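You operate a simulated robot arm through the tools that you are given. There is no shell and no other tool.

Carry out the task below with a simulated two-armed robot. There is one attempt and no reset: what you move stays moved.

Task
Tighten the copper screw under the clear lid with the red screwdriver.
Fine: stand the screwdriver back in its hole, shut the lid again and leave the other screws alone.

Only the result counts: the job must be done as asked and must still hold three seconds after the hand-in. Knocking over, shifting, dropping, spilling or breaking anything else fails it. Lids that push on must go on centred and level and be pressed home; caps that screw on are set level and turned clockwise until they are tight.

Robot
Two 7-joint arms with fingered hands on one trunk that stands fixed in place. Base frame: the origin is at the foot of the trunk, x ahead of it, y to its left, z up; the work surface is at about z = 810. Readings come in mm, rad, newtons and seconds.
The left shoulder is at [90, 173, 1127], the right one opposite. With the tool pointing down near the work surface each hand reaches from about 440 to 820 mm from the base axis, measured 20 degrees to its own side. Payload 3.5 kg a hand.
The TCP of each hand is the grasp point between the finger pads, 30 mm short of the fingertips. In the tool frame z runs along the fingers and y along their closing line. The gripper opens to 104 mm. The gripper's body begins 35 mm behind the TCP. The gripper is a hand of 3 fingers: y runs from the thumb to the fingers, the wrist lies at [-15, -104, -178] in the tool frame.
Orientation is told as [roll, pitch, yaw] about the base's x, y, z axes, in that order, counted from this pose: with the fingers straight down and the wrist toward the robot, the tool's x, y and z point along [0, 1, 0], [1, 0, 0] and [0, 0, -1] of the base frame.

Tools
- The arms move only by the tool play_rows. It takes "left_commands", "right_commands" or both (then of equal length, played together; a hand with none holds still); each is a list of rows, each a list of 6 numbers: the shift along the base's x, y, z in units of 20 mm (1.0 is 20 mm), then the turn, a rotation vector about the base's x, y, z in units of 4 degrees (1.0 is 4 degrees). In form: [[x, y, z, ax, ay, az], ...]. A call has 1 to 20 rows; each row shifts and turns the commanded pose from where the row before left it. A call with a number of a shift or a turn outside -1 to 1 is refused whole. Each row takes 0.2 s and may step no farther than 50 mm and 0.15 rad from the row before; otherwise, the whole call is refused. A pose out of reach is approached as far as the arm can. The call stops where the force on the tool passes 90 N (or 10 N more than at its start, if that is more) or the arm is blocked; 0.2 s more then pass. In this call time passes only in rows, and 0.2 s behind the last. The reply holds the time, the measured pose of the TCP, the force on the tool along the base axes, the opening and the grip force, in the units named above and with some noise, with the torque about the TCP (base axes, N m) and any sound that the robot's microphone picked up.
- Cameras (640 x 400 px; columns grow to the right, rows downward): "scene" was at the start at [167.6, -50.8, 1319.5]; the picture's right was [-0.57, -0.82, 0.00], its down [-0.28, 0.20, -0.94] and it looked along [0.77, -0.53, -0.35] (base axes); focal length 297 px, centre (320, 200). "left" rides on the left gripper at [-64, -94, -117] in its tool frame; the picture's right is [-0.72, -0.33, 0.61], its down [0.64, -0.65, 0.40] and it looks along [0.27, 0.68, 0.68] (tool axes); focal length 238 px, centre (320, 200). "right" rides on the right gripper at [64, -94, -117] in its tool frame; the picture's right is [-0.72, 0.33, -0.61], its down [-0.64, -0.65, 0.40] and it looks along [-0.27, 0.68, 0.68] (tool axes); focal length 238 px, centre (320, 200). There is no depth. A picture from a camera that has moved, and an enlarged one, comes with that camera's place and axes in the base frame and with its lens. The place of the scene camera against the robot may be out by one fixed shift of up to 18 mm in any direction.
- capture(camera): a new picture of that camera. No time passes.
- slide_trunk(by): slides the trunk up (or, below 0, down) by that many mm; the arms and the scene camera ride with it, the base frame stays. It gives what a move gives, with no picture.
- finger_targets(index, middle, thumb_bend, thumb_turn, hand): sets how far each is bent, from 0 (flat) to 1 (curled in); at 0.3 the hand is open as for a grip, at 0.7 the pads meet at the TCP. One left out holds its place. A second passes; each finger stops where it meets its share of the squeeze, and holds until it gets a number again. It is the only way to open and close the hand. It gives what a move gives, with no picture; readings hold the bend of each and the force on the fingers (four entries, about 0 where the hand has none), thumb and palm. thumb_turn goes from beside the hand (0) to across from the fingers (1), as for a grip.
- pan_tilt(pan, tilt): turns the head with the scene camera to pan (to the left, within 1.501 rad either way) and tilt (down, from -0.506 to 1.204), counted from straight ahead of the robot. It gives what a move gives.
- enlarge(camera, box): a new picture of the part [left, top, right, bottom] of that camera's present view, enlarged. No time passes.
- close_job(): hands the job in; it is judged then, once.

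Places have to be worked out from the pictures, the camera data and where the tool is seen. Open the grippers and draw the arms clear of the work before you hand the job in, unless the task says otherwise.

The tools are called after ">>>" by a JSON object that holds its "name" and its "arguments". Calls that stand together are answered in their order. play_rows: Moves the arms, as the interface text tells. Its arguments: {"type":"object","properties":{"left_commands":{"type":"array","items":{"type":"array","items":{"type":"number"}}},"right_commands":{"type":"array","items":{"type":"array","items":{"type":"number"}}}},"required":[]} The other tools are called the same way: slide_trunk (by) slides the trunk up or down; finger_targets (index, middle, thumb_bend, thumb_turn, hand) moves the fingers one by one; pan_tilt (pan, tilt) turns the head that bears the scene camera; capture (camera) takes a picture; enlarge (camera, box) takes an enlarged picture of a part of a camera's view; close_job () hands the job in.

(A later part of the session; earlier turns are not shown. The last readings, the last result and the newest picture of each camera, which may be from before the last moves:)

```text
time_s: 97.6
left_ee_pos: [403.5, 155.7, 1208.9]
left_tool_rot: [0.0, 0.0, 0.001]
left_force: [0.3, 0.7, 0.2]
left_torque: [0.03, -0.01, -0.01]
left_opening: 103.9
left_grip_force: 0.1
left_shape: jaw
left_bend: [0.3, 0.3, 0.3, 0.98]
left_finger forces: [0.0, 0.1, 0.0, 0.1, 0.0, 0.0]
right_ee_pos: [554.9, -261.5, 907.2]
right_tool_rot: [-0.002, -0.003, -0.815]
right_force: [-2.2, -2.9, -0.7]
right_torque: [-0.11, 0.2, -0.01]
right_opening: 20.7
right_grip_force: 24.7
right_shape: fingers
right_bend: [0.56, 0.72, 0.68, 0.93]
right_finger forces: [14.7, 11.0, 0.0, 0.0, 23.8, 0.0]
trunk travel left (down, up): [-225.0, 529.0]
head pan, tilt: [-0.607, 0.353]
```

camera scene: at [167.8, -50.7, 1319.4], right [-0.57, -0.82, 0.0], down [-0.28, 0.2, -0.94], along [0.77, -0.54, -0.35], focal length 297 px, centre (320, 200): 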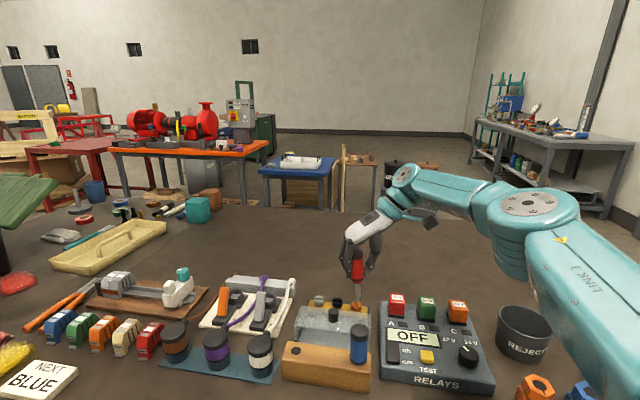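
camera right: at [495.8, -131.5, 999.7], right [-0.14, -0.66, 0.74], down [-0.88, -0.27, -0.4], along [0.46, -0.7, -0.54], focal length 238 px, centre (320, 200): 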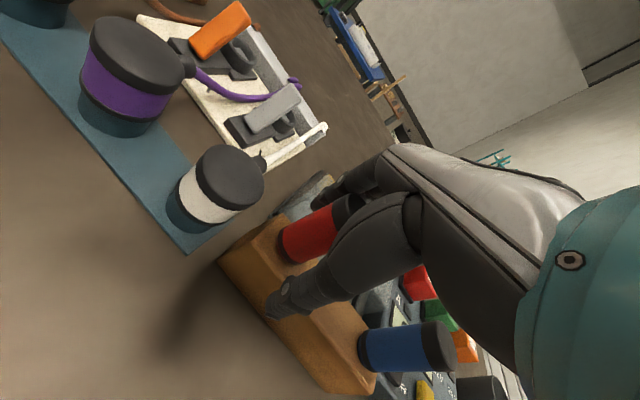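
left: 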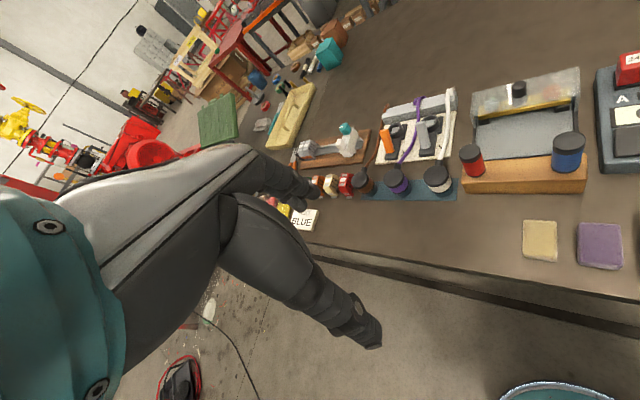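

At the higher squeeze the handle is pushed sideways. I go back to the balanced 13 N grip via a light grip.

>>> {"name": "finger_targets", "arguments": {"hand": "right", "index": 0.63, "middle": 0.63, "thumb_bend": 0.64}}

>>> {"name": "finger_targets", "arguments": {"hand": "right", "index": 0.7, "middle": 0.7, "thumb_bend": 0.77}}

```text
time_s: 98.6
left_ee_pos: [403.6, 157.3, 1209.1]
left_tool_rot: [0.001, 0.0, 0.0]
left_force: [-0.1, 0.1, -0.5]
left_torque: [0.02, -0.06, 0.02]
left_opening: 103.7
left_grip_force: 0.1
left_shape: jaw
left_bend: [0.3, 0.3, 0.3, 0.98]
left_finger forces: [0.1, 0.0, 0.0, 0.0, 0.0, 0.1]
right_ee_pos: [555.8, -261.0, 905.9]
right_tool_rot: [-0.002, -0.003, -0.815]
right_force: [-0.5, -0.1, 0.9]
right_torque: [0.01, -0.02, 0.0]
right_opening: 23.9
right_grip_force: 2.4
right_shape: fingers
right_bend: [0.6, 0.63, 0.62, 0.97]
right_finger forces: [2.1, 0.9, 0.1, 0.1, 2.5, 0.0]
trunk travel left (down, up): [-225.0, 529.0]
head pan, tilt: [-0.607, 0.353]
```

```text
time_s: 99.6
left_ee_pos: [403.6, 155.4, 1208.1]
left_tool_rot: [0.001, 0.001, 0.001]
left_force: [0.2, 0.1, 0.6]
left_torque: [0.02, -0.01, -0.02]
left_opening: 103.6
left_grip_force: 0.0
left_shape: jaw
left_bend: [0.3, 0.3, 0.3, 0.98]
left_finger forces: [0.1, 0.0, 0.0, 0.1, 0.0, 0.2]
right_ee_pos: [555.9, -261.1, 906.8]
right_tool_rot: [-0.002, -0.001, -0.815]
right_force: [-0.1, -0.5, 1.2]
right_torque: [-0.05, 0.03, 0.03]
right_opening: 21.0
right_grip_force: 14.0
right_shape: fingers
right_bend: [0.61, 0.66, 0.66, 0.96]
right_finger forces: [9.2, 4.8, 0.0, 0.0, 14.3, 0.0]
trunk travel left (down, up): [-225.0, 529.0]
head pan, tilt: [-0.607, 0.353]
```

A balanced 14 N grip with no side load. I draw the driver up 104 mm and look at it.

>>> {"name": "play_rows", "arguments": {"right_commands": [[0, 0, 0.3, 0, 0, 0], [0, 0, 0.5, 0, 0, 0], [0, 0, 0.7, 0, 0, 0], [0, 0, 0.7, 0, 0, 0], [0, 0, 0.7, 0, 0, 0], [0, 0, 0.7, 0, 0, 0], [0, 0, 0.8, 0, 0, 0], [0, 0, 0.8, 0, 0, 0]]}}

>>> {"name": "enlarge", "arguments": {"camera": "scene", "box": [265, 275, 325, 335]}}

>>> {"name": "enlarge", "arguments": {"camera": "right", "box": [200, 200, 340, 305]}}

```text
time_s: 101.4
left_ee_pos: [403.9, 156.3, 1209.8]
left_tool_rot: [0.001, -0.001, 0.002]
left_force: [1.0, 0.3, -0.3]
left_torque: [0.01, 0.0, 0.05]
left_opening: 103.8
left_grip_force: 0.1
left_shape: jaw
left_bend: [0.3, 0.3, 0.3, 0.98]
left_finger forces: [0.0, 0.0, 0.0, 0.0, 0.1, 0.0]
right_ee_pos: [554.7, -260.4, 1013.5]
right_tool_rot: [-0.002, -0.002, -0.815]
right_force: [-0.6, -0.5, -0.9]
right_torque: [0.01, 0.0, -0.02]
right_opening: 21.0
right_grip_force: 13.8
right_shape: fingers
right_bend: [0.6, 0.66, 0.67, 0.95]
right_finger forces: [9.5, 4.0, 0.0, 0.1, 13.5, 0.0]
trunk travel left (down, up): [-225.0, 529.0]
head pan, tilt: [-0.607, 0.353]
```

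```text
6.67 times, centred on (295, 305) of scene
camera zoom: at [167.5, -50.7, 1319.5], right [-0.57, -0.82, 0.0], down [-0.28, 0.2, -0.94], along [0.77, -0.53, -0.35], focal length 1982 px, centre (487, -500)
```

zoom: 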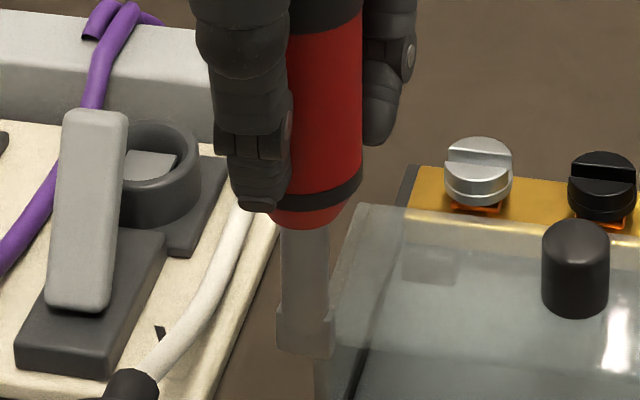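

```text
3.81 times, centred on (270, 252) of right
camera zoom: at [535.4, -146.0, 1128.9], right [-0.3, -0.73, 0.62], down [-0.91, 0.03, -0.4], along [0.27, -0.68, -0.68], focal length 908 px, centre (510, 0)
```

zoom: 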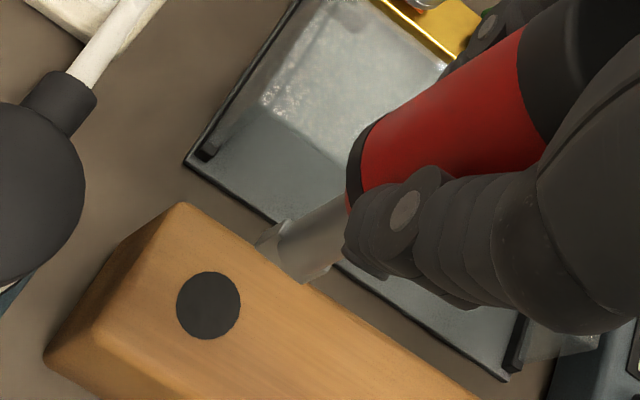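

The driver hangs upright. I carry it over to the copper screw while turning the hand to about +62°, where the blade should match the slot.

>>> {"name": "play_rows", "arguments": {"right_commands": [[0.072, -0.348, 0, 0, 0, 1], [0.072, -0.348, 0, 0, 0, 1], [0.072, -0.348, 0, 0, 0, 1], [0.072, -0.348, 0, 0, 0, 1], [0.072, -0.348, 0, 0, 0, 1], [0.072, -0.348, 0, 0, 0, 1], [0.072, -0.348, 0, 0, 0, 1], [0.072, -0.348, 0, 0, 0, 1], [0.072, -0.348, 0, 0, 0, 1], [0.072, -0.348, 0, 0, 0, 1], [0.072, -0.348, 0, 0, 0, 1], [0.072, -0.348, 0, 0, 0, 1], [0.072, -0.348, 0, 0, 0, 1], [0.072, -0.348, 0, 0, 0, 1], [0.072, -0.348, 0, 0, 0, 1], [0.072, -0.348, 0, 0, 0, 1], [0.072, -0.348, 0, 0, 0, 1], [0.072, -0.348, 0, 0, 0, 1], [0.072, -0.348, 0, 0, 0, 1], [0.072, -0.348, 0, 0, 0, 1]]}}

>>> {"name": "enlarge", "arguments": {"camera": "scene", "box": [315, 245, 375, 305]}}

>>> {"name": "play_rows", "arguments": {"right_commands": [[0.072, -0.348, 0, 0, 0, 1], [0.072, -0.348, 0, 0, 0, 1], [0.072, -0.348, 0, 0, 0, 1], [0.072, -0.348, 0, 0, 0, 1], [0.072, -0.348, 0, 0, 0, 1], [0.072, -0.348, 0, 0, 0, 1], [0.072, -0.348, 0, 0, 0, 1]]}}

>>> {"name": "enlarge", "arguments": {"camera": "scene", "box": [325, 255, 385, 315]}}

>>> {"name": "enlarge", "arguments": {"camera": "right", "box": [210, 210, 330, 300]}}

```text
time_s: 105.6
left_ee_pos: [404.3, 156.1, 1208.3]
left_tool_rot: [0.0, 0.001, -0.002]
left_force: [-0.1, 0.1, -0.3]
left_torque: [-0.05, -0.01, 0.03]
left_opening: 103.7
left_grip_force: 0.1
left_shape: jaw
left_bend: [0.3, 0.3, 0.3, 0.98]
left_finger forces: [0.0, 0.0, 0.0, 0.0, 0.1, 0.0]
right_ee_pos: [583.0, -401.3, 1010.9]
right_tool_rot: [-0.003, -0.001, 0.583]
right_force: [-0.4, 0.1, -1.2]
right_torque: [0.02, -0.01, 0.01]
right_opening: 21.3
right_grip_force: 13.6
right_shape: fingers
right_bend: [0.6, 0.66, 0.67, 0.95]
right_finger forces: [9.7, 4.1, 0.0, 0.1, 13.5, 0.0]
trunk travel left (down, up): [-225.0, 529.0]
head pan, tilt: [-0.607, 0.353]
```

```text
6.67 times, centred on (345, 275) of scene
camera zoom: at [167.8, -50.9, 1319.4], right [-0.57, -0.82, 0.0], down [-0.28, 0.2, -0.94], along [0.77, -0.53, -0.35], focal length 1982 px, centre (153, -300)
```

zoom: 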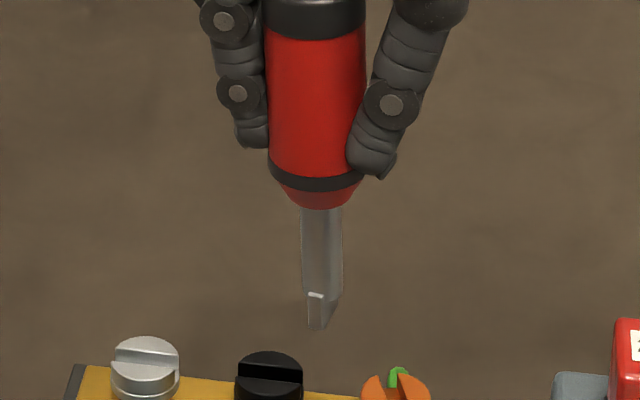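

```text
time_s: 107.2
left_ee_pos: [404.5, 157.3, 1209.6]
left_tool_rot: [0.0, 0.001, 0.0]
left_force: [0.7, 0.1, 0.0]
left_torque: [-0.05, 0.0, -0.01]
left_opening: 103.6
left_grip_force: 0.1
left_shape: jaw
left_bend: [0.3, 0.3, 0.3, 0.98]
left_finger forces: [0.0, 0.0, 0.0, 0.1, 0.1, 0.1]
right_ee_pos: [593.5, -450.2, 1012.7]
right_tool_rot: [-0.001, -0.002, 1.072]
right_force: [0.5, -0.2, -0.7]
right_torque: [0.0, -0.03, 0.02]
right_opening: 21.4
right_grip_force: 13.8
right_shape: fingers
right_bend: [0.6, 0.66, 0.67, 0.95]
right_finger forces: [9.7, 4.2, 0.0, 0.1, 13.3, 0.1]
trunk travel left (down, up): [-225.0, 529.0]
head pan, tilt: [-0.607, 0.353]
```

```text
6.67 times, centred on (355, 285) of scene
camera zoom: at [167.9, -50.9, 1319.4], right [-0.57, -0.82, 0.0], down [-0.28, 0.2, -0.94], along [0.77, -0.53, -0.35], focal length 1982 px, centre (87, -367)
```

zoom: 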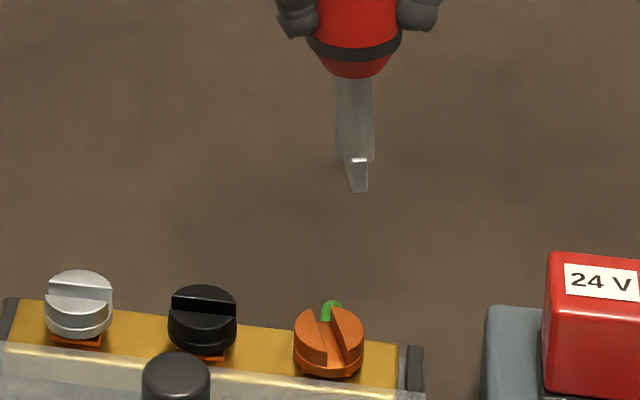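

```text
4.44 times, centred on (270, 255) of right
camera zoom: at [490.8, -500.0, 1128.7], right [0.79, -0.06, 0.62], down [0.25, -0.88, -0.4], along [0.56, 0.47, -0.68], focal length 1059 px, centre (542, -44)
```

zoom: 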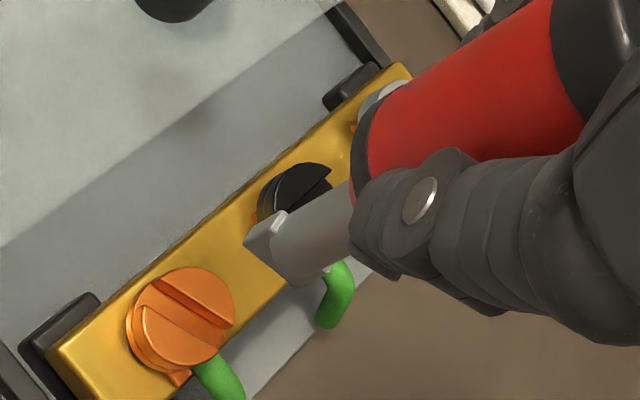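

The new grip leans only about 2°. I enlarge to compare blade and slot angles and positions.

>>> {"name": "enlarge", "arguments": {"camera": "right", "box": [230, 245, 280, 285]}}

>>> {"name": "enlarge", "arguments": {"camera": "scene", "box": [343, 270, 375, 316]}}

>>> {"name": "enlarge", "arguments": {"camera": "scene", "box": [349, 272, 369, 288]}}

```text
10.00 times, centred on (255, 265) of right
camera zoom: at [490.8, -500.0, 1128.7], right [0.79, -0.06, 0.62], down [0.25, -0.88, -0.4], along [0.56, 0.47, -0.68], focal length 2384 px, centre (970, -450)
```

zoom: 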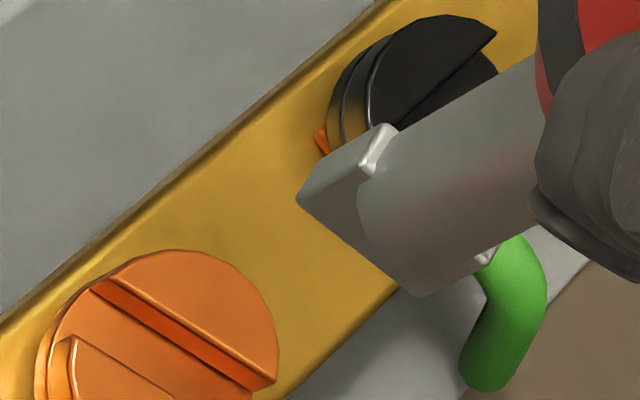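

```text
8.70 times, centred on (359, 293) of scene
camera zoom: at [167.9, -50.9, 1319.4], right [-0.57, -0.82, 0.0], down [-0.28, 0.2, -0.94], along [0.77, -0.53, -0.35], focal length 2585 px, centre (-19, -609)
```

zoom: 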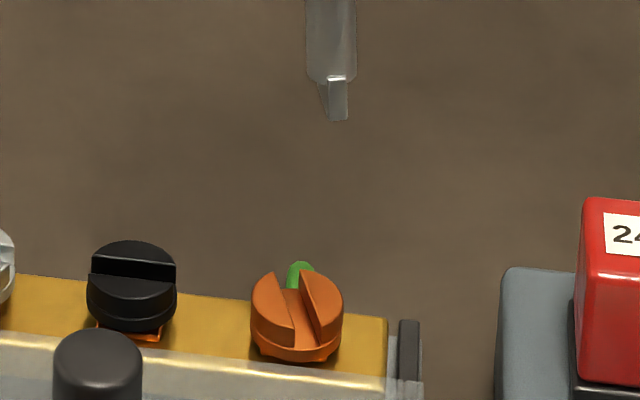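

```text
16.00 times, centred on (359, 280) of scene
camera zoom: at [167.9, -50.9, 1319.4], right [-0.57, -0.82, 0.0], down [-0.28, 0.2, -0.94], along [0.77, -0.53, -0.35], focal length 4756 px, centre (-304, -1080)
```

zoom: 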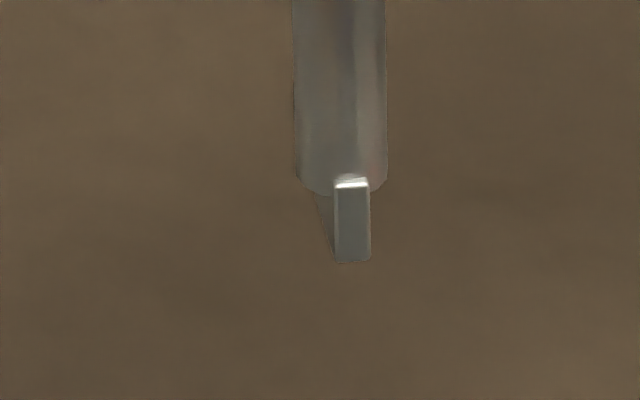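

The blade needs about 6.5° more counter-clockwise to match the slot. I apply the small lean correction and the turn in place, then check reach and offsets.

>>> {"name": "play_rows", "arguments": {"right_commands": [[0, 0, 0, 0.18, -0.225, 0.75], [0, 0, 0, 0.175, -0.225, 0.75]]}}

>>> {"name": "enlarge", "arguments": {"camera": "scene", "box": [343, 270, 375, 316]}}

>>> {"name": "enlarge", "arguments": {"camera": "right", "box": [220, 235, 300, 295]}}

```text
time_s: 107.8
left_ee_pos: [404.6, 155.6, 1208.1]
left_tool_rot: [0.0, -0.001, -0.001]
left_force: [0.2, 0.0, 0.2]
left_torque: [0.02, 0.02, -0.01]
left_opening: 103.7
left_grip_force: 0.1
left_shape: jaw
left_bend: [0.3, 0.3, 0.3, 0.98]
left_finger forces: [0.0, 0.0, 0.0, 0.0, 0.0, 0.0]
right_ee_pos: [592.7, -450.1, 1011.4]
right_tool_rot: [-0.02, -0.038, 1.175]
right_force: [-0.3, 0.0, -1.0]
right_torque: [-0.02, -0.01, -0.01]
right_opening: 21.2
right_grip_force: 13.5
right_shape: fingers
right_bend: [0.6, 0.66, 0.67, 0.95]
right_finger forces: [9.5, 4.2, 0.1, 0.0, 13.5, 0.1]
trunk travel left (down, up): [-225.0, 529.0]
head pan, tilt: [-0.607, 0.353]
```

```text
8.70 times, centred on (359, 293) of scene
camera zoom: at [167.7, -50.8, 1319.5], right [-0.57, -0.82, 0.0], down [-0.28, 0.2, -0.94], along [0.77, -0.53, -0.35], focal length 2585 px, centre (-19, -609)
```

zoom: 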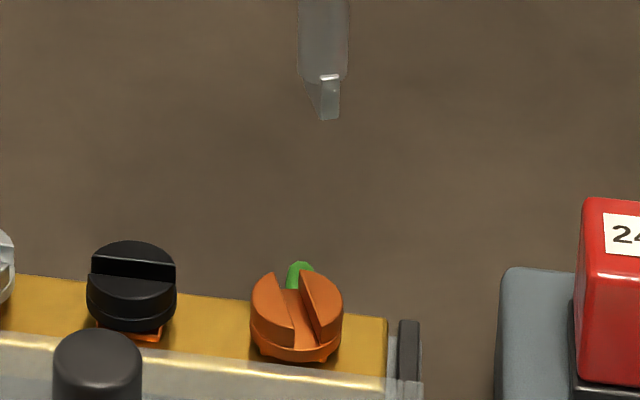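

```text
6.67 times, centred on (260, 265) of right
camera zoom: at [493.0, -513.6, 1123.8], right [0.77, 0.01, 0.64], down [0.35, -0.84, -0.42], along [0.53, 0.55, -0.65], focal length 1589 px, centre (720, -233)
```

zoom: 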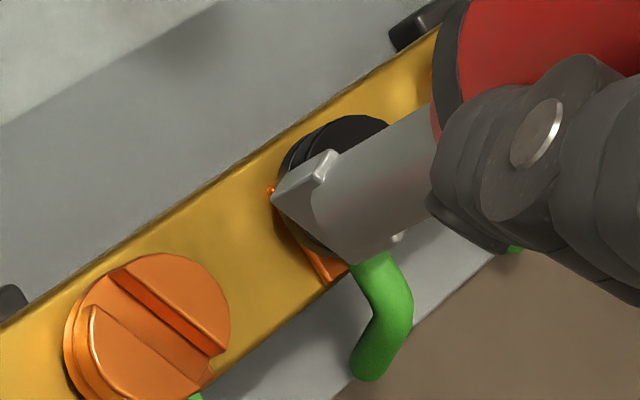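

Blade and slot are now parallel within about 1°, and both views agree the tip must move about 5.5 mm in +x. I shift, and lower 45 mm to hover about 20 mm above the slot.

>>> {"name": "play_rows", "arguments": {"right_commands": [[0.14, -0.01, 0, 0, 0, -0.2], [0.13, -0.005, -0.25, 0, 0, -0.2], [0, 0, -0.6, 0, 0, 0], [0, 0, -0.7, 0, 0, 0], [0, 0, -0.7, 0, 0, 0]]}}

>>> {"name": "enlarge", "arguments": {"camera": "scene", "box": [341, 284, 371, 314]}}

>>> {"name": "enlarge", "arguments": {"camera": "right", "box": [220, 240, 290, 295]}}

```text
time_s: 109.0
left_ee_pos: [405.1, 157.1, 1208.2]
left_tool_rot: [-0.001, 0.001, 0.0]
left_force: [0.4, 0.4, -1.0]
left_torque: [-0.01, -0.02, -0.01]
left_opening: 104.0
left_grip_force: 0.2
left_shape: jaw
left_bend: [0.3, 0.3, 0.3, 0.98]
left_finger forces: [0.1, 0.0, 0.1, 0.0, 0.1, 0.0]
right_ee_pos: [598.8, -449.9, 967.2]
right_tool_rot: [-0.021, -0.038, 1.147]
right_force: [-0.1, 0.7, -1.2]
right_torque: [-0.01, -0.02, 0.01]
right_opening: 21.1
right_grip_force: 14.4
right_shape: fingers
right_bend: [0.6, 0.66, 0.67, 0.95]
right_finger forces: [9.6, 4.2, 0.1, 0.0, 13.5, 0.0]
trunk travel left (down, up): [-225.0, 529.0]
head pan, tilt: [-0.607, 0.353]
```

```text
13.33 times, centred on (356, 299) of scene
camera zoom: at [167.8, -50.9, 1319.4], right [-0.57, -0.82, 0.0], down [-0.28, 0.2, -0.94], along [0.77, -0.53, -0.35], focal length 3963 px, centre (-160, -1120)
```

zoom: 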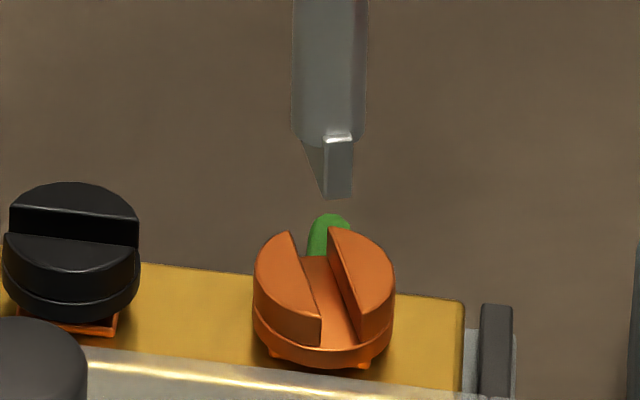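

```text
7.27 times, centred on (255, 268) of right
camera zoom: at [497.3, -510.9, 1078.5], right [0.77, -0.01, 0.64], down [0.33, -0.85, -0.42], along [0.55, 0.53, -0.65], focal length 1734 px, centre (793, -291)
```

zoom: 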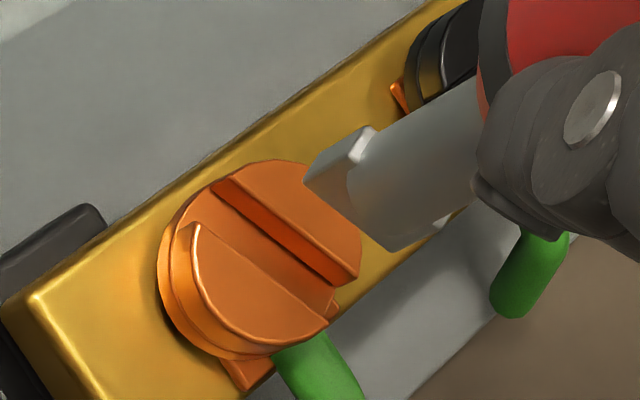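

The two views agree: about 1.1 mm left and 1.7 mm short, 23 mm above. I correct and lower 17 mm.

>>> {"name": "play_rows", "arguments": {"right_commands": [[0.03, -0.105, -0.15, 0, 0, 0], [0, 0, -0.35, 0, 0, 0], [0, 0, -0.35, 0, 0, 0]]}}

>>> {"name": "enlarge", "arguments": {"camera": "scene", "box": [341, 286, 371, 314]}}

>>> {"name": "enlarge", "arguments": {"camera": "right", "box": [220, 240, 290, 295]}}

```text
time_s: 109.8
left_ee_pos: [404.4, 156.2, 1207.9]
left_tool_rot: [-0.001, 0.003, 0.0]
left_force: [-0.5, -0.4, 0.1]
left_torque: [0.01, 0.02, -0.02]
left_opening: 103.6
left_grip_force: 0.0
left_shape: jaw
left_bend: [0.3, 0.3, 0.3, 0.98]
left_finger forces: [0.0, 0.1, 0.0, 0.0, 0.1, 0.0]
right_ee_pos: [599.2, -452.1, 949.2]
right_tool_rot: [-0.018, -0.038, 1.147]
right_force: [1.3, -0.8, -1.2]
right_torque: [-0.02, -0.01, 0.01]
right_opening: 21.1
right_grip_force: 13.7
right_shape: fingers
right_bend: [0.6, 0.66, 0.67, 0.95]
right_finger forces: [9.7, 4.1, 0.0, 0.1, 13.5, 0.1]
trunk travel left (down, up): [-225.0, 529.0]
head pan, tilt: [-0.607, 0.353]
```

```text
14.29 times, centred on (356, 300) of scene
camera zoom: at [167.8, -50.9, 1319.4], right [-0.57, -0.82, 0.0], down [-0.28, 0.2, -0.94], along [0.77, -0.53, -0.35], focal length 4246 px, centre (-194, -1229)
```

zoom: 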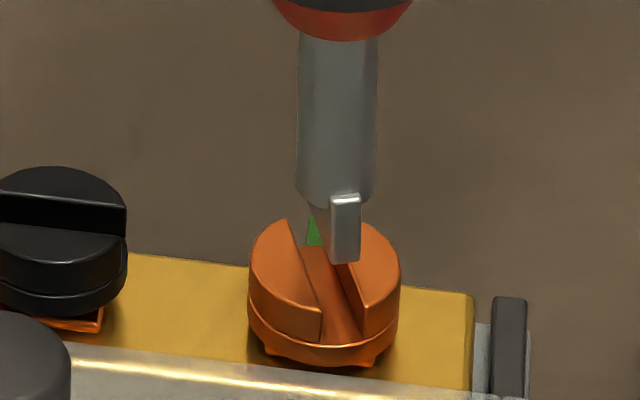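

```text
7.27 times, centred on (255, 268) of right
camera zoom: at [497.7, -513.6, 1061.5], right [0.77, -0.01, 0.64], down [0.33, -0.85, -0.42], along [0.55, 0.53, -0.65], focal length 1734 px, centre (793, -291)
```

zoom: 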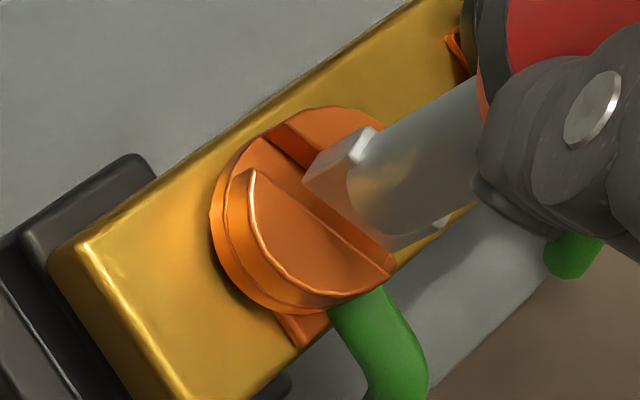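

About 6 mm above the slot and 1 mm right of centre. I correct and lower 8 mm so the blade enters.

>>> {"name": "play_rows", "arguments": {"right_commands": [[0.01, 0.05, -0.1, 0, 0, 0], [0, 0, -0.1, 0, 0, 0], [0, 0, -0.1, 0, 0, 0], [0, 0, -0.1, 0, 0, 0]]}}

>>> {"name": "enlarge", "arguments": {"camera": "scene", "box": [341, 286, 371, 314]}}

>>> {"name": "enlarge", "arguments": {"camera": "right", "box": [220, 240, 290, 295]}}

```text
time_s: 110.8
left_ee_pos: [403.5, 157.0, 1208.3]
left_tool_rot: [-0.001, -0.001, -0.001]
left_force: [-0.2, -0.6, 0.6]
left_torque: [-0.04, 0.0, 0.04]
left_opening: 103.9
left_grip_force: 0.1
left_shape: jaw
left_bend: [0.3, 0.3, 0.3, 0.98]
left_finger forces: [0.1, 0.1, 0.0, 0.0, 0.0, 0.0]
right_ee_pos: [599.0, -450.8, 941.6]
right_tool_rot: [-0.019, -0.035, 1.147]
right_force: [0.8, -0.6, -0.8]
right_torque: [0.0, 0.01, 0.01]
right_opening: 21.1
right_grip_force: 13.8
right_shape: fingers
right_bend: [0.6, 0.66, 0.67, 0.95]
right_finger forces: [9.6, 4.1, 0.0, 0.0, 13.3, 0.0]
trunk travel left (down, up): [-225.0, 529.0]
head pan, tilt: [-0.607, 0.353]
```

```text
14.29 times, centred on (356, 300) of scene
camera zoom: at [167.7, -50.8, 1319.5], right [-0.57, -0.82, 0.0], down [-0.28, 0.2, -0.94], along [0.77, -0.53, -0.35], focal length 4246 px, centre (-194, -1229)
```

zoom: 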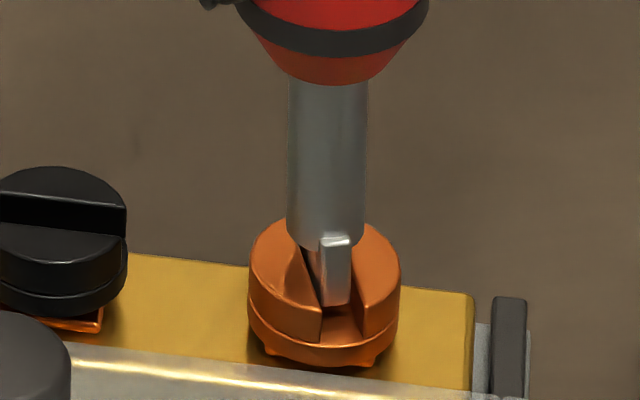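

```text
7.27 times, centred on (255, 268) of right
camera zoom: at [498.1, -512.2, 1053.4], right [0.77, -0.01, 0.64], down [0.33, -0.85, -0.42], along [0.55, 0.53, -0.65], focal length 1734 px, centre (793, -291)
```

zoom: 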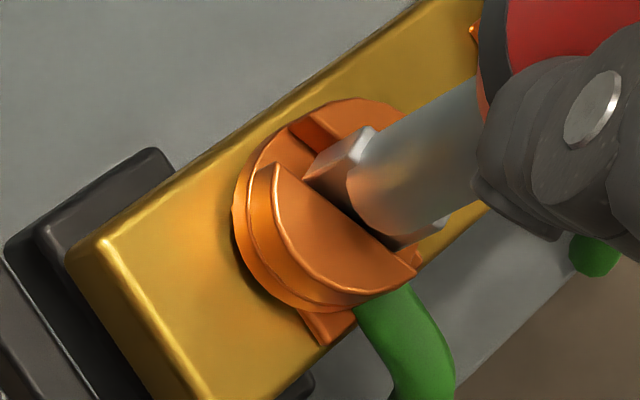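

The blade is inside the slot. I lower further in 1 mm steps to seat it.

>>> {"name": "play_rows", "arguments": {"right_commands": [[0, 0, -0.05, 0, 0, 0], [0, 0, -0.05, 0, 0, 0]]}}

>>> {"name": "play_rows", "arguments": {"right_commands": [[0, 0, -0.05, 0, 0, 0]]}}

```text
time_s: 111.4
left_ee_pos: [403.7, 157.2, 1210.3]
left_tool_rot: [0.0, -0.001, -0.001]
left_force: [0.3, -0.3, 0.2]
left_torque: [0.01, -0.02, -0.03]
left_opening: 103.6
left_grip_force: 0.0
left_shape: jaw
left_bend: [0.3, 0.3, 0.3, 0.98]
left_finger forces: [0.1, 0.0, 0.0, 0.0, 0.1, 0.0]
right_ee_pos: [599.8, -451.2, 940.9]
right_tool_rot: [-0.022, -0.039, 1.145]
right_force: [0.2, -1.0, 4.5]
right_torque: [-0.01, 0.0, 0.03]
right_opening: 21.3
right_grip_force: 14.3
right_shape: fingers
right_bend: [0.6, 0.66, 0.67, 0.95]
right_finger forces: [9.9, 4.4, 0.0, 0.1, 14.4, 0.0]
trunk travel left (down, up): [-225.0, 529.0]
head pan, tilt: [-0.607, 0.353]
```

```text
time_s: 111.8
left_ee_pos: [403.7, 156.3, 1208.8]
left_tool_rot: [0.001, 0.001, 0.0]
left_force: [-0.8, 0.4, -0.1]
left_torque: [-0.03, -0.02, -0.04]
left_opening: 103.5
left_grip_force: 0.0
left_shape: jaw
left_bend: [0.3, 0.3, 0.3, 0.98]
left_finger forces: [0.1, 0.1, 0.0, 0.0, 0.0, 0.0]
right_ee_pos: [600.5, -449.6, 940.3]
right_tool_rot: [-0.023, -0.038, 1.146]
right_force: [0.4, 0.0, 10.0]
right_torque: [0.01, 0.04, -0.01]
right_opening: 21.2
right_grip_force: 15.2
right_shape: fingers
right_bend: [0.6, 0.66, 0.68, 0.95]
right_finger forces: [10.2, 5.0, 0.1, 0.0, 15.7, 0.0]
trunk travel left (down, up): [-225.0, 529.0]
head pan, tilt: [-0.607, 0.353]
```

Seated with about 10 N; I ease up half a millimetre and begin turning clockwise 20°, compensating for the tip's estimated 4 mm offset from the hand axis.

>>> {"name": "play_rows", "arguments": {"right_commands": [[0.0073, -0.0111, 0.025, 0, 0, -1], [0.0065, -0.0116, 0, 0, 0, -1], [0.0057, -0.012, 0, 0, 0, -1], [0.0048, -0.0123, 0, 0, 0, -1], [0.004, -0.0127, 0, 0, 0, -1]]}}

>>> {"name": "enlarge", "arguments": {"camera": "scene", "box": [341, 280, 371, 310]}}

>>> {"name": "enlarge", "arguments": {"camera": "right", "box": [220, 235, 290, 290]}}

```text
time_s: 113.0
left_ee_pos: [404.0, 156.7, 1209.6]
left_tool_rot: [0.0, 0.0, 0.0]
left_force: [0.5, -0.9, 0.1]
left_torque: [-0.02, 0.01, 0.0]
left_opening: 103.6
left_grip_force: 0.0
left_shape: jaw
left_bend: [0.3, 0.3, 0.3, 0.98]
left_finger forces: [0.0, 0.0, 0.0, 0.0, 0.0, 0.1]
right_ee_pos: [598.6, -450.4, 940.5]
right_tool_rot: [-0.021, -0.039, 0.799]
right_force: [0.2, -0.1, 12.1]
right_torque: [0.03, -0.01, 0.02]
right_opening: 20.7
right_grip_force: 15.3
right_shape: fingers
right_bend: [0.6, 0.66, 0.68, 0.95]
right_finger forces: [10.2, 5.0, 0.1, 0.0, 15.7, 0.0]
trunk travel left (down, up): [-225.0, 529.0]
head pan, tilt: [-0.607, 0.353]
```

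```text
13.33 times, centred on (356, 295) of scene
camera zoom: at [166.6, -50.2, 1319.7], right [-0.57, -0.82, 0.0], down [-0.28, 0.2, -0.94], along [0.77, -0.54, -0.35], focal length 3963 px, centre (-160, -1067)
```

zoom: 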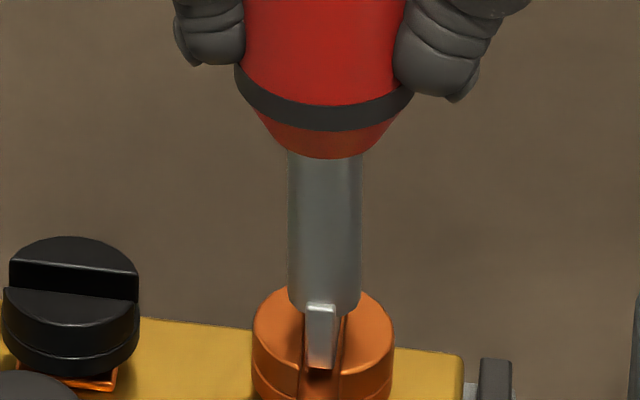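

```text
7.27 times, centred on (255, 262) of right
camera zoom: at [482.0, -474.6, 1051.9], right [0.72, -0.28, 0.64], down [0.02, -0.91, -0.42], along [0.7, 0.31, -0.65], focal length 1734 px, centre (793, -254)
```

zoom: 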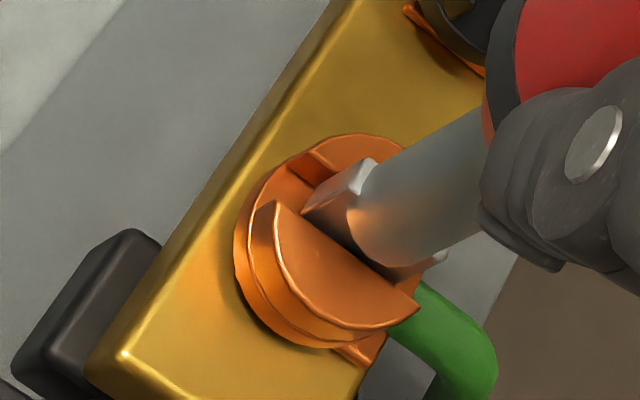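

The screw follows again, side forces near zero. I ease the downward push slightly and continue 44° clockwise.

>>> {"name": "play_rows", "arguments": {"right_commands": [[0.0031, -0.0129, 0.03, 0, 0, -1], [0.0022, -0.0131, 0, 0, 0, -1], [0.0012, -0.0132, 0, 0, 0, -1], [0.0003, -0.0133, 0, 0, 0, -1], [-0.0006, -0.0132, 0, 0, 0, -1], [-0.0015, -0.0132, 0, 0, 0, -1], [-0.0024, -0.013, 0, 0, 0, -1], [-0.0033, -0.0128, 0, 0, 0, -1], [-0.0042, -0.0126, 0, 0, 0, -1], [-0.0051, -0.0122, 0, 0, 0, -1], [-0.0059, -0.0119, 0, 0, 0, -1]]}}

>>> {"name": "enlarge", "arguments": {"camera": "scene", "box": [341, 280, 371, 310]}}

>>> {"name": "enlarge", "arguments": {"camera": "right", "box": [220, 235, 290, 290]}}

```text
time_s: 115.4
left_ee_pos: [403.5, 156.5, 1208.9]
left_tool_rot: [0.001, 0.0, 0.001]
left_force: [-0.2, 0.5, -0.5]
left_torque: [0.0, -0.01, 0.0]
left_opening: 103.7
left_grip_force: 0.1
left_shape: jaw
left_bend: [0.3, 0.3, 0.3, 0.98]
left_finger forces: [0.1, 0.0, 0.0, 0.1, 0.0, 0.1]
right_ee_pos: [600.0, -455.3, 941.5]
right_tool_rot: [-0.018, -0.038, 0.029]
right_force: [-2.5, 2.7, 7.3]
right_torque: [0.17, 0.03, 0.39]
right_opening: 22.0
right_grip_force: 19.3
right_shape: fingers
right_bend: [0.61, 0.63, 0.66, 1.0]
right_finger forces: [13.1, 7.0, 0.0, 0.1, 18.5, 0.0]
trunk travel left (down, up): [-225.0, 529.0]
head pan, tilt: [-0.607, 0.353]
```

```text
13.33 times, centred on (356, 295) of scene
camera zoom: at [166.9, -49.8, 1319.6], right [-0.57, -0.82, 0.0], down [-0.28, 0.2, -0.94], along [0.77, -0.54, -0.35], focal length 3963 px, centre (-160, -1067)
```

zoom: 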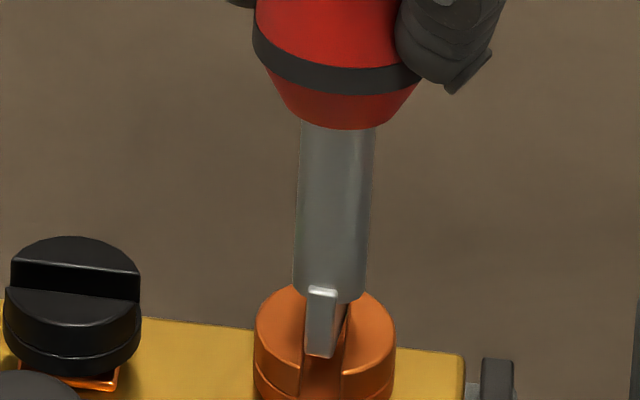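

```text
7.27 times, centred on (255, 262) of right
camera zoom: at [497.6, -389.8, 1052.5], right [0.32, -0.7, 0.64], down [-0.62, -0.67, -0.42], along [0.72, -0.26, -0.65], focal length 1734 px, centre (793, -254)
```

zoom: 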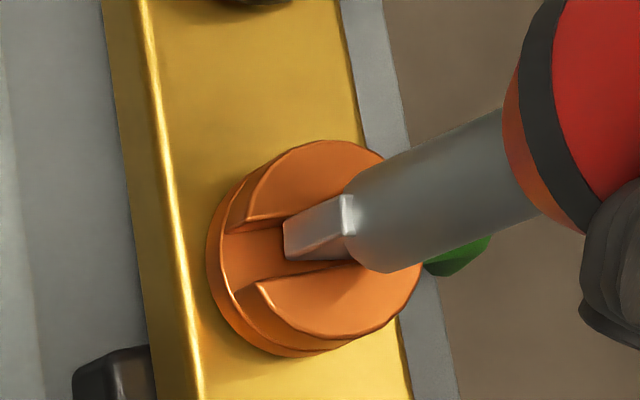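

The torque has risen to 0.39 N m and the slot has stayed at about -90° while the hand kept turning: the screw seems to have reached its tight stop and the handle slips in my grip. I check closely.

>>> {"name": "enlarge", "arguments": {"camera": "scene", "box": [345, 296, 367, 314]}}

>>> {"name": "enlarge", "arguments": {"camera": "right", "box": [235, 250, 285, 290]}}

>>> {"name": "capture", "arguments": {"camera": "scene"}}

```text
16.00 times, centred on (356, 305) of scene
camera zoom: at [166.9, -49.8, 1319.6], right [-0.57, -0.82, 0.0], down [-0.28, 0.2, -0.94], along [0.77, -0.54, -0.35], focal length 4756 px, centre (-256, -1480)
```

zoom: 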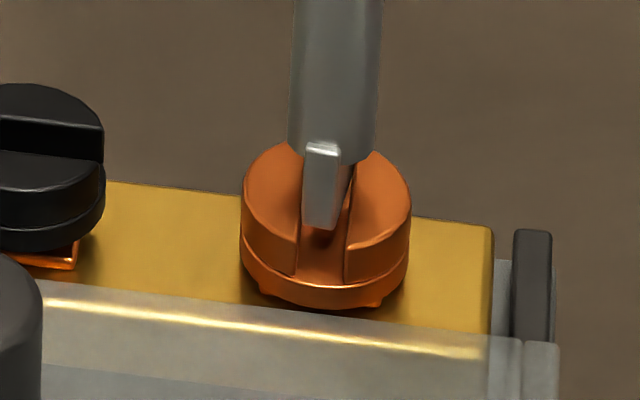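

```text
10.00 times, centred on (260, 270) of right
camera zoom: at [497.6, -389.8, 1052.5], right [0.32, -0.7, 0.64], down [-0.62, -0.67, -0.42], along [0.72, -0.26, -0.65], focal length 2384 px, centre (920, -500)
```

zoom: 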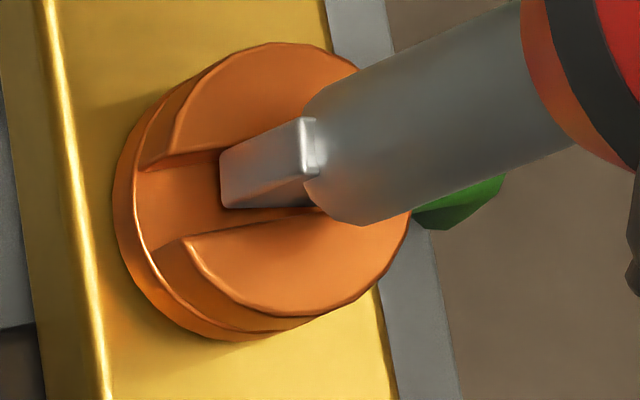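

```text
taken
camera scene: at [166.9, -49.8, 1319.6], right [-0.57, -0.82, 0.0], down [-0.28, 0.2, -0.94], along [0.77, -0.54, -0.35], focal length 297 px, centre (320, 200)
```

scene: 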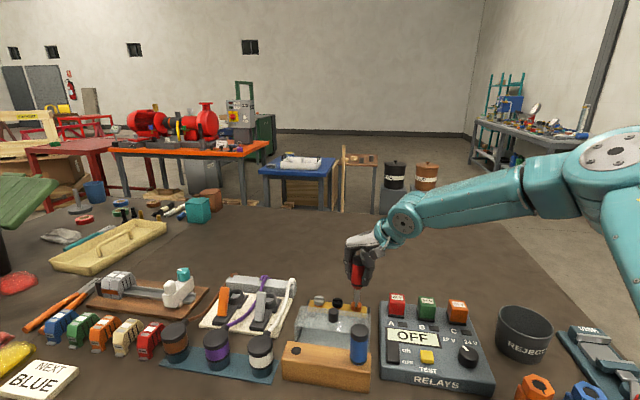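

I twist a further 12° to see whether torque holds and whether the slot moves at all.

>>> {"name": "play_rows", "arguments": {"right_commands": [[-0.006, -0.0115, 0, 0, 0, -1], [-0.0067, -0.0114, 0, 0, 0, -1], [-0.0075, -0.0109, 0, 0, 0, -1]]}}

>>> {"name": "enlarge", "arguments": {"camera": "scene", "box": [345, 296, 367, 314]}}

>>> {"name": "enlarge", "arguments": {"camera": "scene", "box": [325, 260, 385, 310]}}

```text
time_s: 116.2
left_ee_pos: [403.8, 157.0, 1207.1]
left_tool_rot: [0.0, 0.0, 0.0]
left_force: [0.5, 0.5, 0.4]
left_torque: [0.02, -0.02, -0.02]
left_opening: 103.4
left_grip_force: 0.1
left_shape: jaw
left_bend: [0.3, 0.3, 0.3, 0.98]
left_finger forces: [0.0, 0.0, 0.0, 0.0, 0.0, 0.0]
right_ee_pos: [599.1, -456.3, 939.7]
right_tool_rot: [-0.019, -0.037, -0.178]
right_force: [0.3, 4.0, 7.5]
right_torque: [0.09, -0.1, 0.29]
right_opening: 16.8
right_grip_force: 16.8
right_shape: fingers
right_bend: [0.63, 0.62, 0.67, 1.0]
right_finger forces: [11.7, 9.3, 0.0, 0.0, 12.8, 0.0]
trunk travel left (down, up): [-225.0, 529.0]
head pan, tilt: [-0.607, 0.353]
```

```text
16.00 times, centred on (356, 305) of scene
camera zoom: at [167.3, -50.1, 1319.6], right [-0.57, -0.82, 0.0], down [-0.28, 0.2, -0.94], along [0.77, -0.54, -0.35], focal length 4756 px, centre (-256, -1480)
```

zoom: 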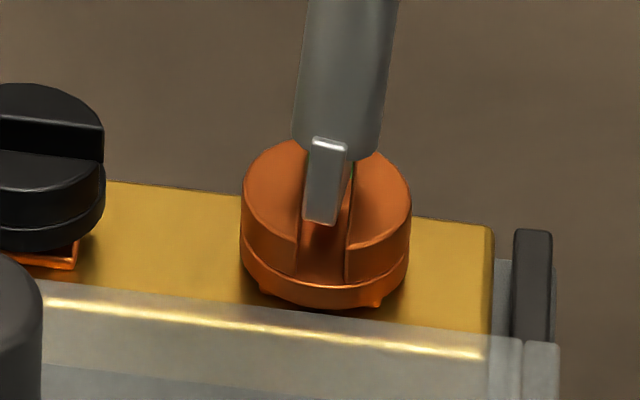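

```text
8.00 times, centred on (355, 285) of scene
camera zoom: at [167.3, -50.1, 1319.6], right [-0.57, -0.82, 0.0], down [-0.28, 0.2, -0.94], along [0.77, -0.54, -0.35], focal length 2378 px, centre (40, -480)
```

zoom: 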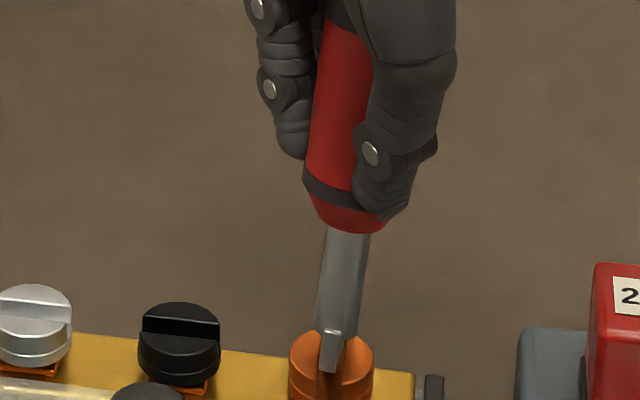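

The slot has not moved, so the screw is at its stop, but the handle is now creeping sideways in my grip. I look at the grip before doing anything else.

>>> {"name": "enlarge", "arguments": {"camera": "scene", "box": [320, 235, 400, 315]}}

>>> {"name": "capture", "arguments": {"camera": "right"}}

```text
5.00 times, centred on (360, 275) of scene
camera zoom: at [167.3, -50.1, 1319.6], right [-0.57, -0.82, 0.0], down [-0.28, 0.2, -0.94], along [0.77, -0.54, -0.35], focal length 1486 px, centre (120, -175)
```

zoom: 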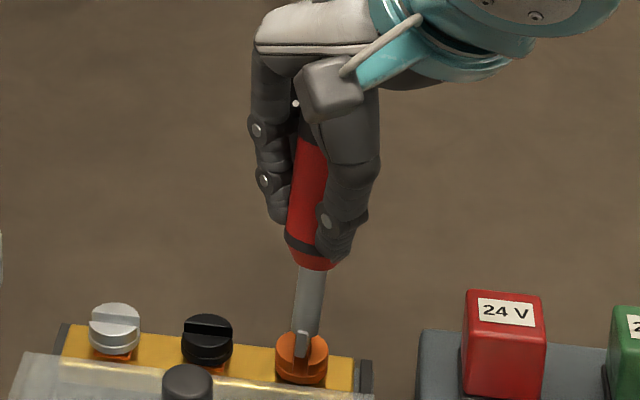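

```text
taken
camera right: at [513.1, -371.1, 1052.2], right [0.17, -0.75, 0.64], down [-0.74, -0.52, -0.42], along [0.65, -0.4, -0.65], focal length 238 px, centre (320, 200)
```

right: 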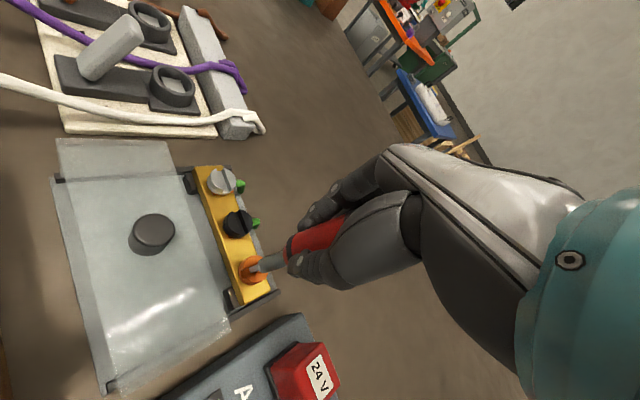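

The screw is tight: free turning until about -90°, then 0.3–0.4 N m with no further motion. I relax the 4 N side load by moving 3 mm in +y, then lift the blade straight out of the slot.

>>> {"name": "play_rows", "arguments": {"right_commands": [[0, 0.15, 0, 0, 0, 0]]}}

>>> {"name": "enlarge", "arguments": {"camera": "scene", "box": [325, 260, 385, 310]}}

```text
time_s: 116.6
left_ee_pos: [404.1, 156.8, 1208.6]
left_tool_rot: [0.0, 0.0, 0.0]
left_force: [0.7, -0.1, -0.4]
left_torque: [-0.01, -0.04, -0.01]
left_opening: 103.7
left_grip_force: 0.0
left_shape: jaw
left_bend: [0.3, 0.3, 0.3, 0.98]
left_finger forces: [0.0, 0.0, 0.1, 0.1, 0.1, 0.0]
right_ee_pos: [599.4, -453.8, 941.7]
right_tool_rot: [-0.022, -0.038, -0.18]
right_force: [2.4, -1.6, 5.7]
right_torque: [-0.05, -0.11, 0.22]
right_opening: 16.8
right_grip_force: 15.2
right_shape: fingers
right_bend: [0.63, 0.62, 0.67, 1.0]
right_finger forces: [9.5, 9.7, 0.1, 0.0, 11.3, 0.1]
trunk travel left (down, up): [-225.0, 529.0]
head pan, tilt: [-0.607, 0.353]
```

```text
8.00 times, centred on (355, 285) of scene
camera zoom: at [167.3, -50.6, 1319.5], right [-0.57, -0.82, 0.0], down [-0.28, 0.2, -0.94], along [0.77, -0.54, -0.35], focal length 2378 px, centre (40, -480)
```

zoom: 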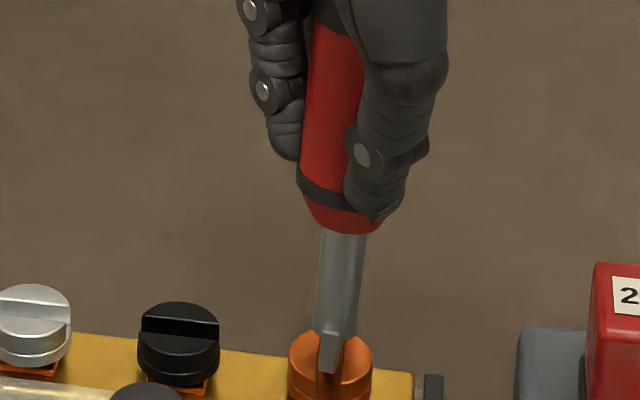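

Side load is small now. I lift gently, 3 mm then more, watching that the driver stays in the grip.

>>> {"name": "play_rows", "arguments": {"right_commands": [[0, 0, 0.15, 0, 0, 0], [0, 0, 0.2, 0, 0, 0], [0, 0, 0.25, 0, 0, 0]]}}

>>> {"name": "enlarge", "arguments": {"camera": "scene", "box": [325, 260, 385, 310]}}

>>> {"name": "enlarge", "arguments": {"camera": "right", "box": [210, 220, 330, 300]}}

```text
time_s: 117.4
left_ee_pos: [404.4, 155.8, 1208.6]
left_tool_rot: [0.0, -0.001, -0.001]
left_force: [-0.7, 0.2, 0.1]
left_torque: [0.0, 0.0, 0.01]
left_opening: 103.8
left_grip_force: 0.0
left_shape: jaw
left_bend: [0.3, 0.3, 0.3, 0.98]
left_finger forces: [0.1, 0.0, 0.0, 0.0, 0.0, 0.0]
right_ee_pos: [599.5, -452.7, 953.4]
right_tool_rot: [-0.019, -0.039, -0.18]
right_force: [-0.6, -1.5, -0.7]
right_torque: [-0.02, 0.02, -0.02]
right_opening: 15.6
right_grip_force: 14.1
right_shape: fingers
right_bend: [0.62, 0.65, 0.69, 0.95]
right_finger forces: [8.0, 7.6, 0.0, 0.0, 12.0, 0.0]
trunk travel left (down, up): [-225.0, 529.0]
head pan, tilt: [-0.607, 0.353]
```

```text
8.00 times, centred on (355, 285) of scene
camera zoom: at [167.6, -50.9, 1319.5], right [-0.57, -0.82, 0.0], down [-0.28, 0.2, -0.94], along [0.77, -0.53, -0.35], focal length 2378 px, centre (40, -480)
```

zoom: 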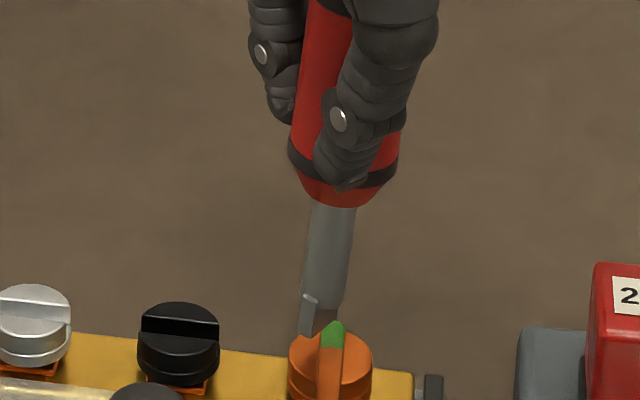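

```text
5.00 times, centred on (270, 260) of right
camera zoom: at [513.9, -368.4, 1064.2], right [0.17, -0.75, 0.64], down [-0.74, -0.52, -0.42], along [0.65, -0.4, -0.65], focal length 1192 px, centre (570, -100)
```

zoom: 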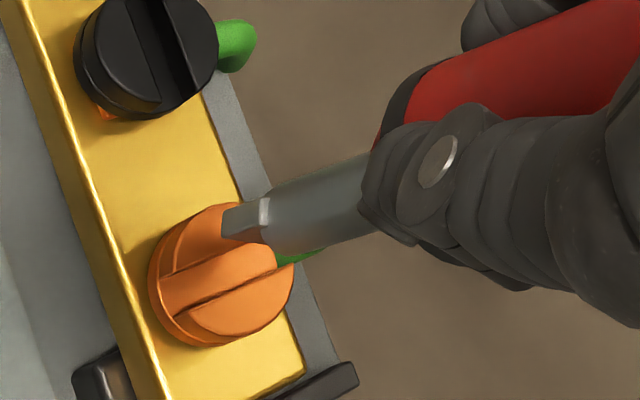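

The driver came out cleanly and is held. I enlarge on the screw to read its final slot angle.

>>> {"name": "enlarge", "arguments": {"camera": "scene", "box": [343, 296, 371, 314]}}

>>> {"name": "enlarge", "arguments": {"camera": "right", "box": [230, 255, 280, 290]}}

```text
16.00 times, centred on (357, 305) of scene
camera zoom: at [167.6, -50.9, 1319.5], right [-0.57, -0.82, 0.0], down [-0.28, 0.2, -0.94], along [0.77, -0.53, -0.35], focal length 4756 px, centre (-272, -1480)
```

zoom: 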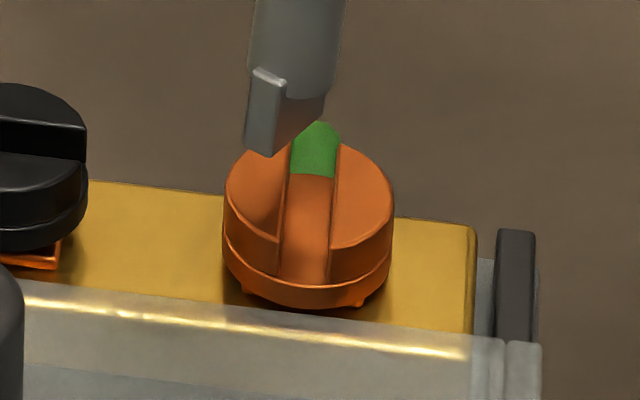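

```text
11.43 times, centred on (255, 272) of right
camera zoom: at [513.9, -368.4, 1064.2], right [0.17, -0.75, 0.64], down [-0.74, -0.52, -0.42], along [0.65, -0.4, -0.65], focal length 2724 px, centre (1063, -629)
```

zoom: 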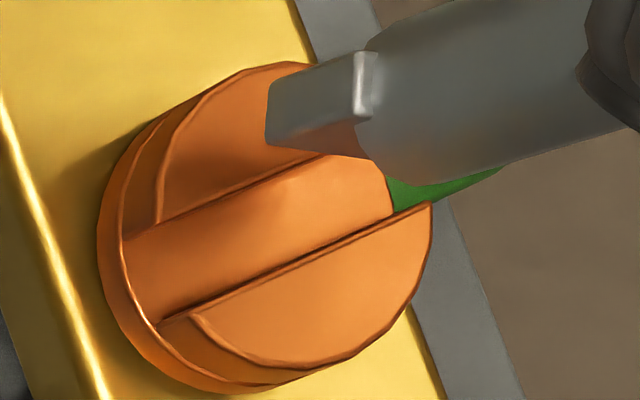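

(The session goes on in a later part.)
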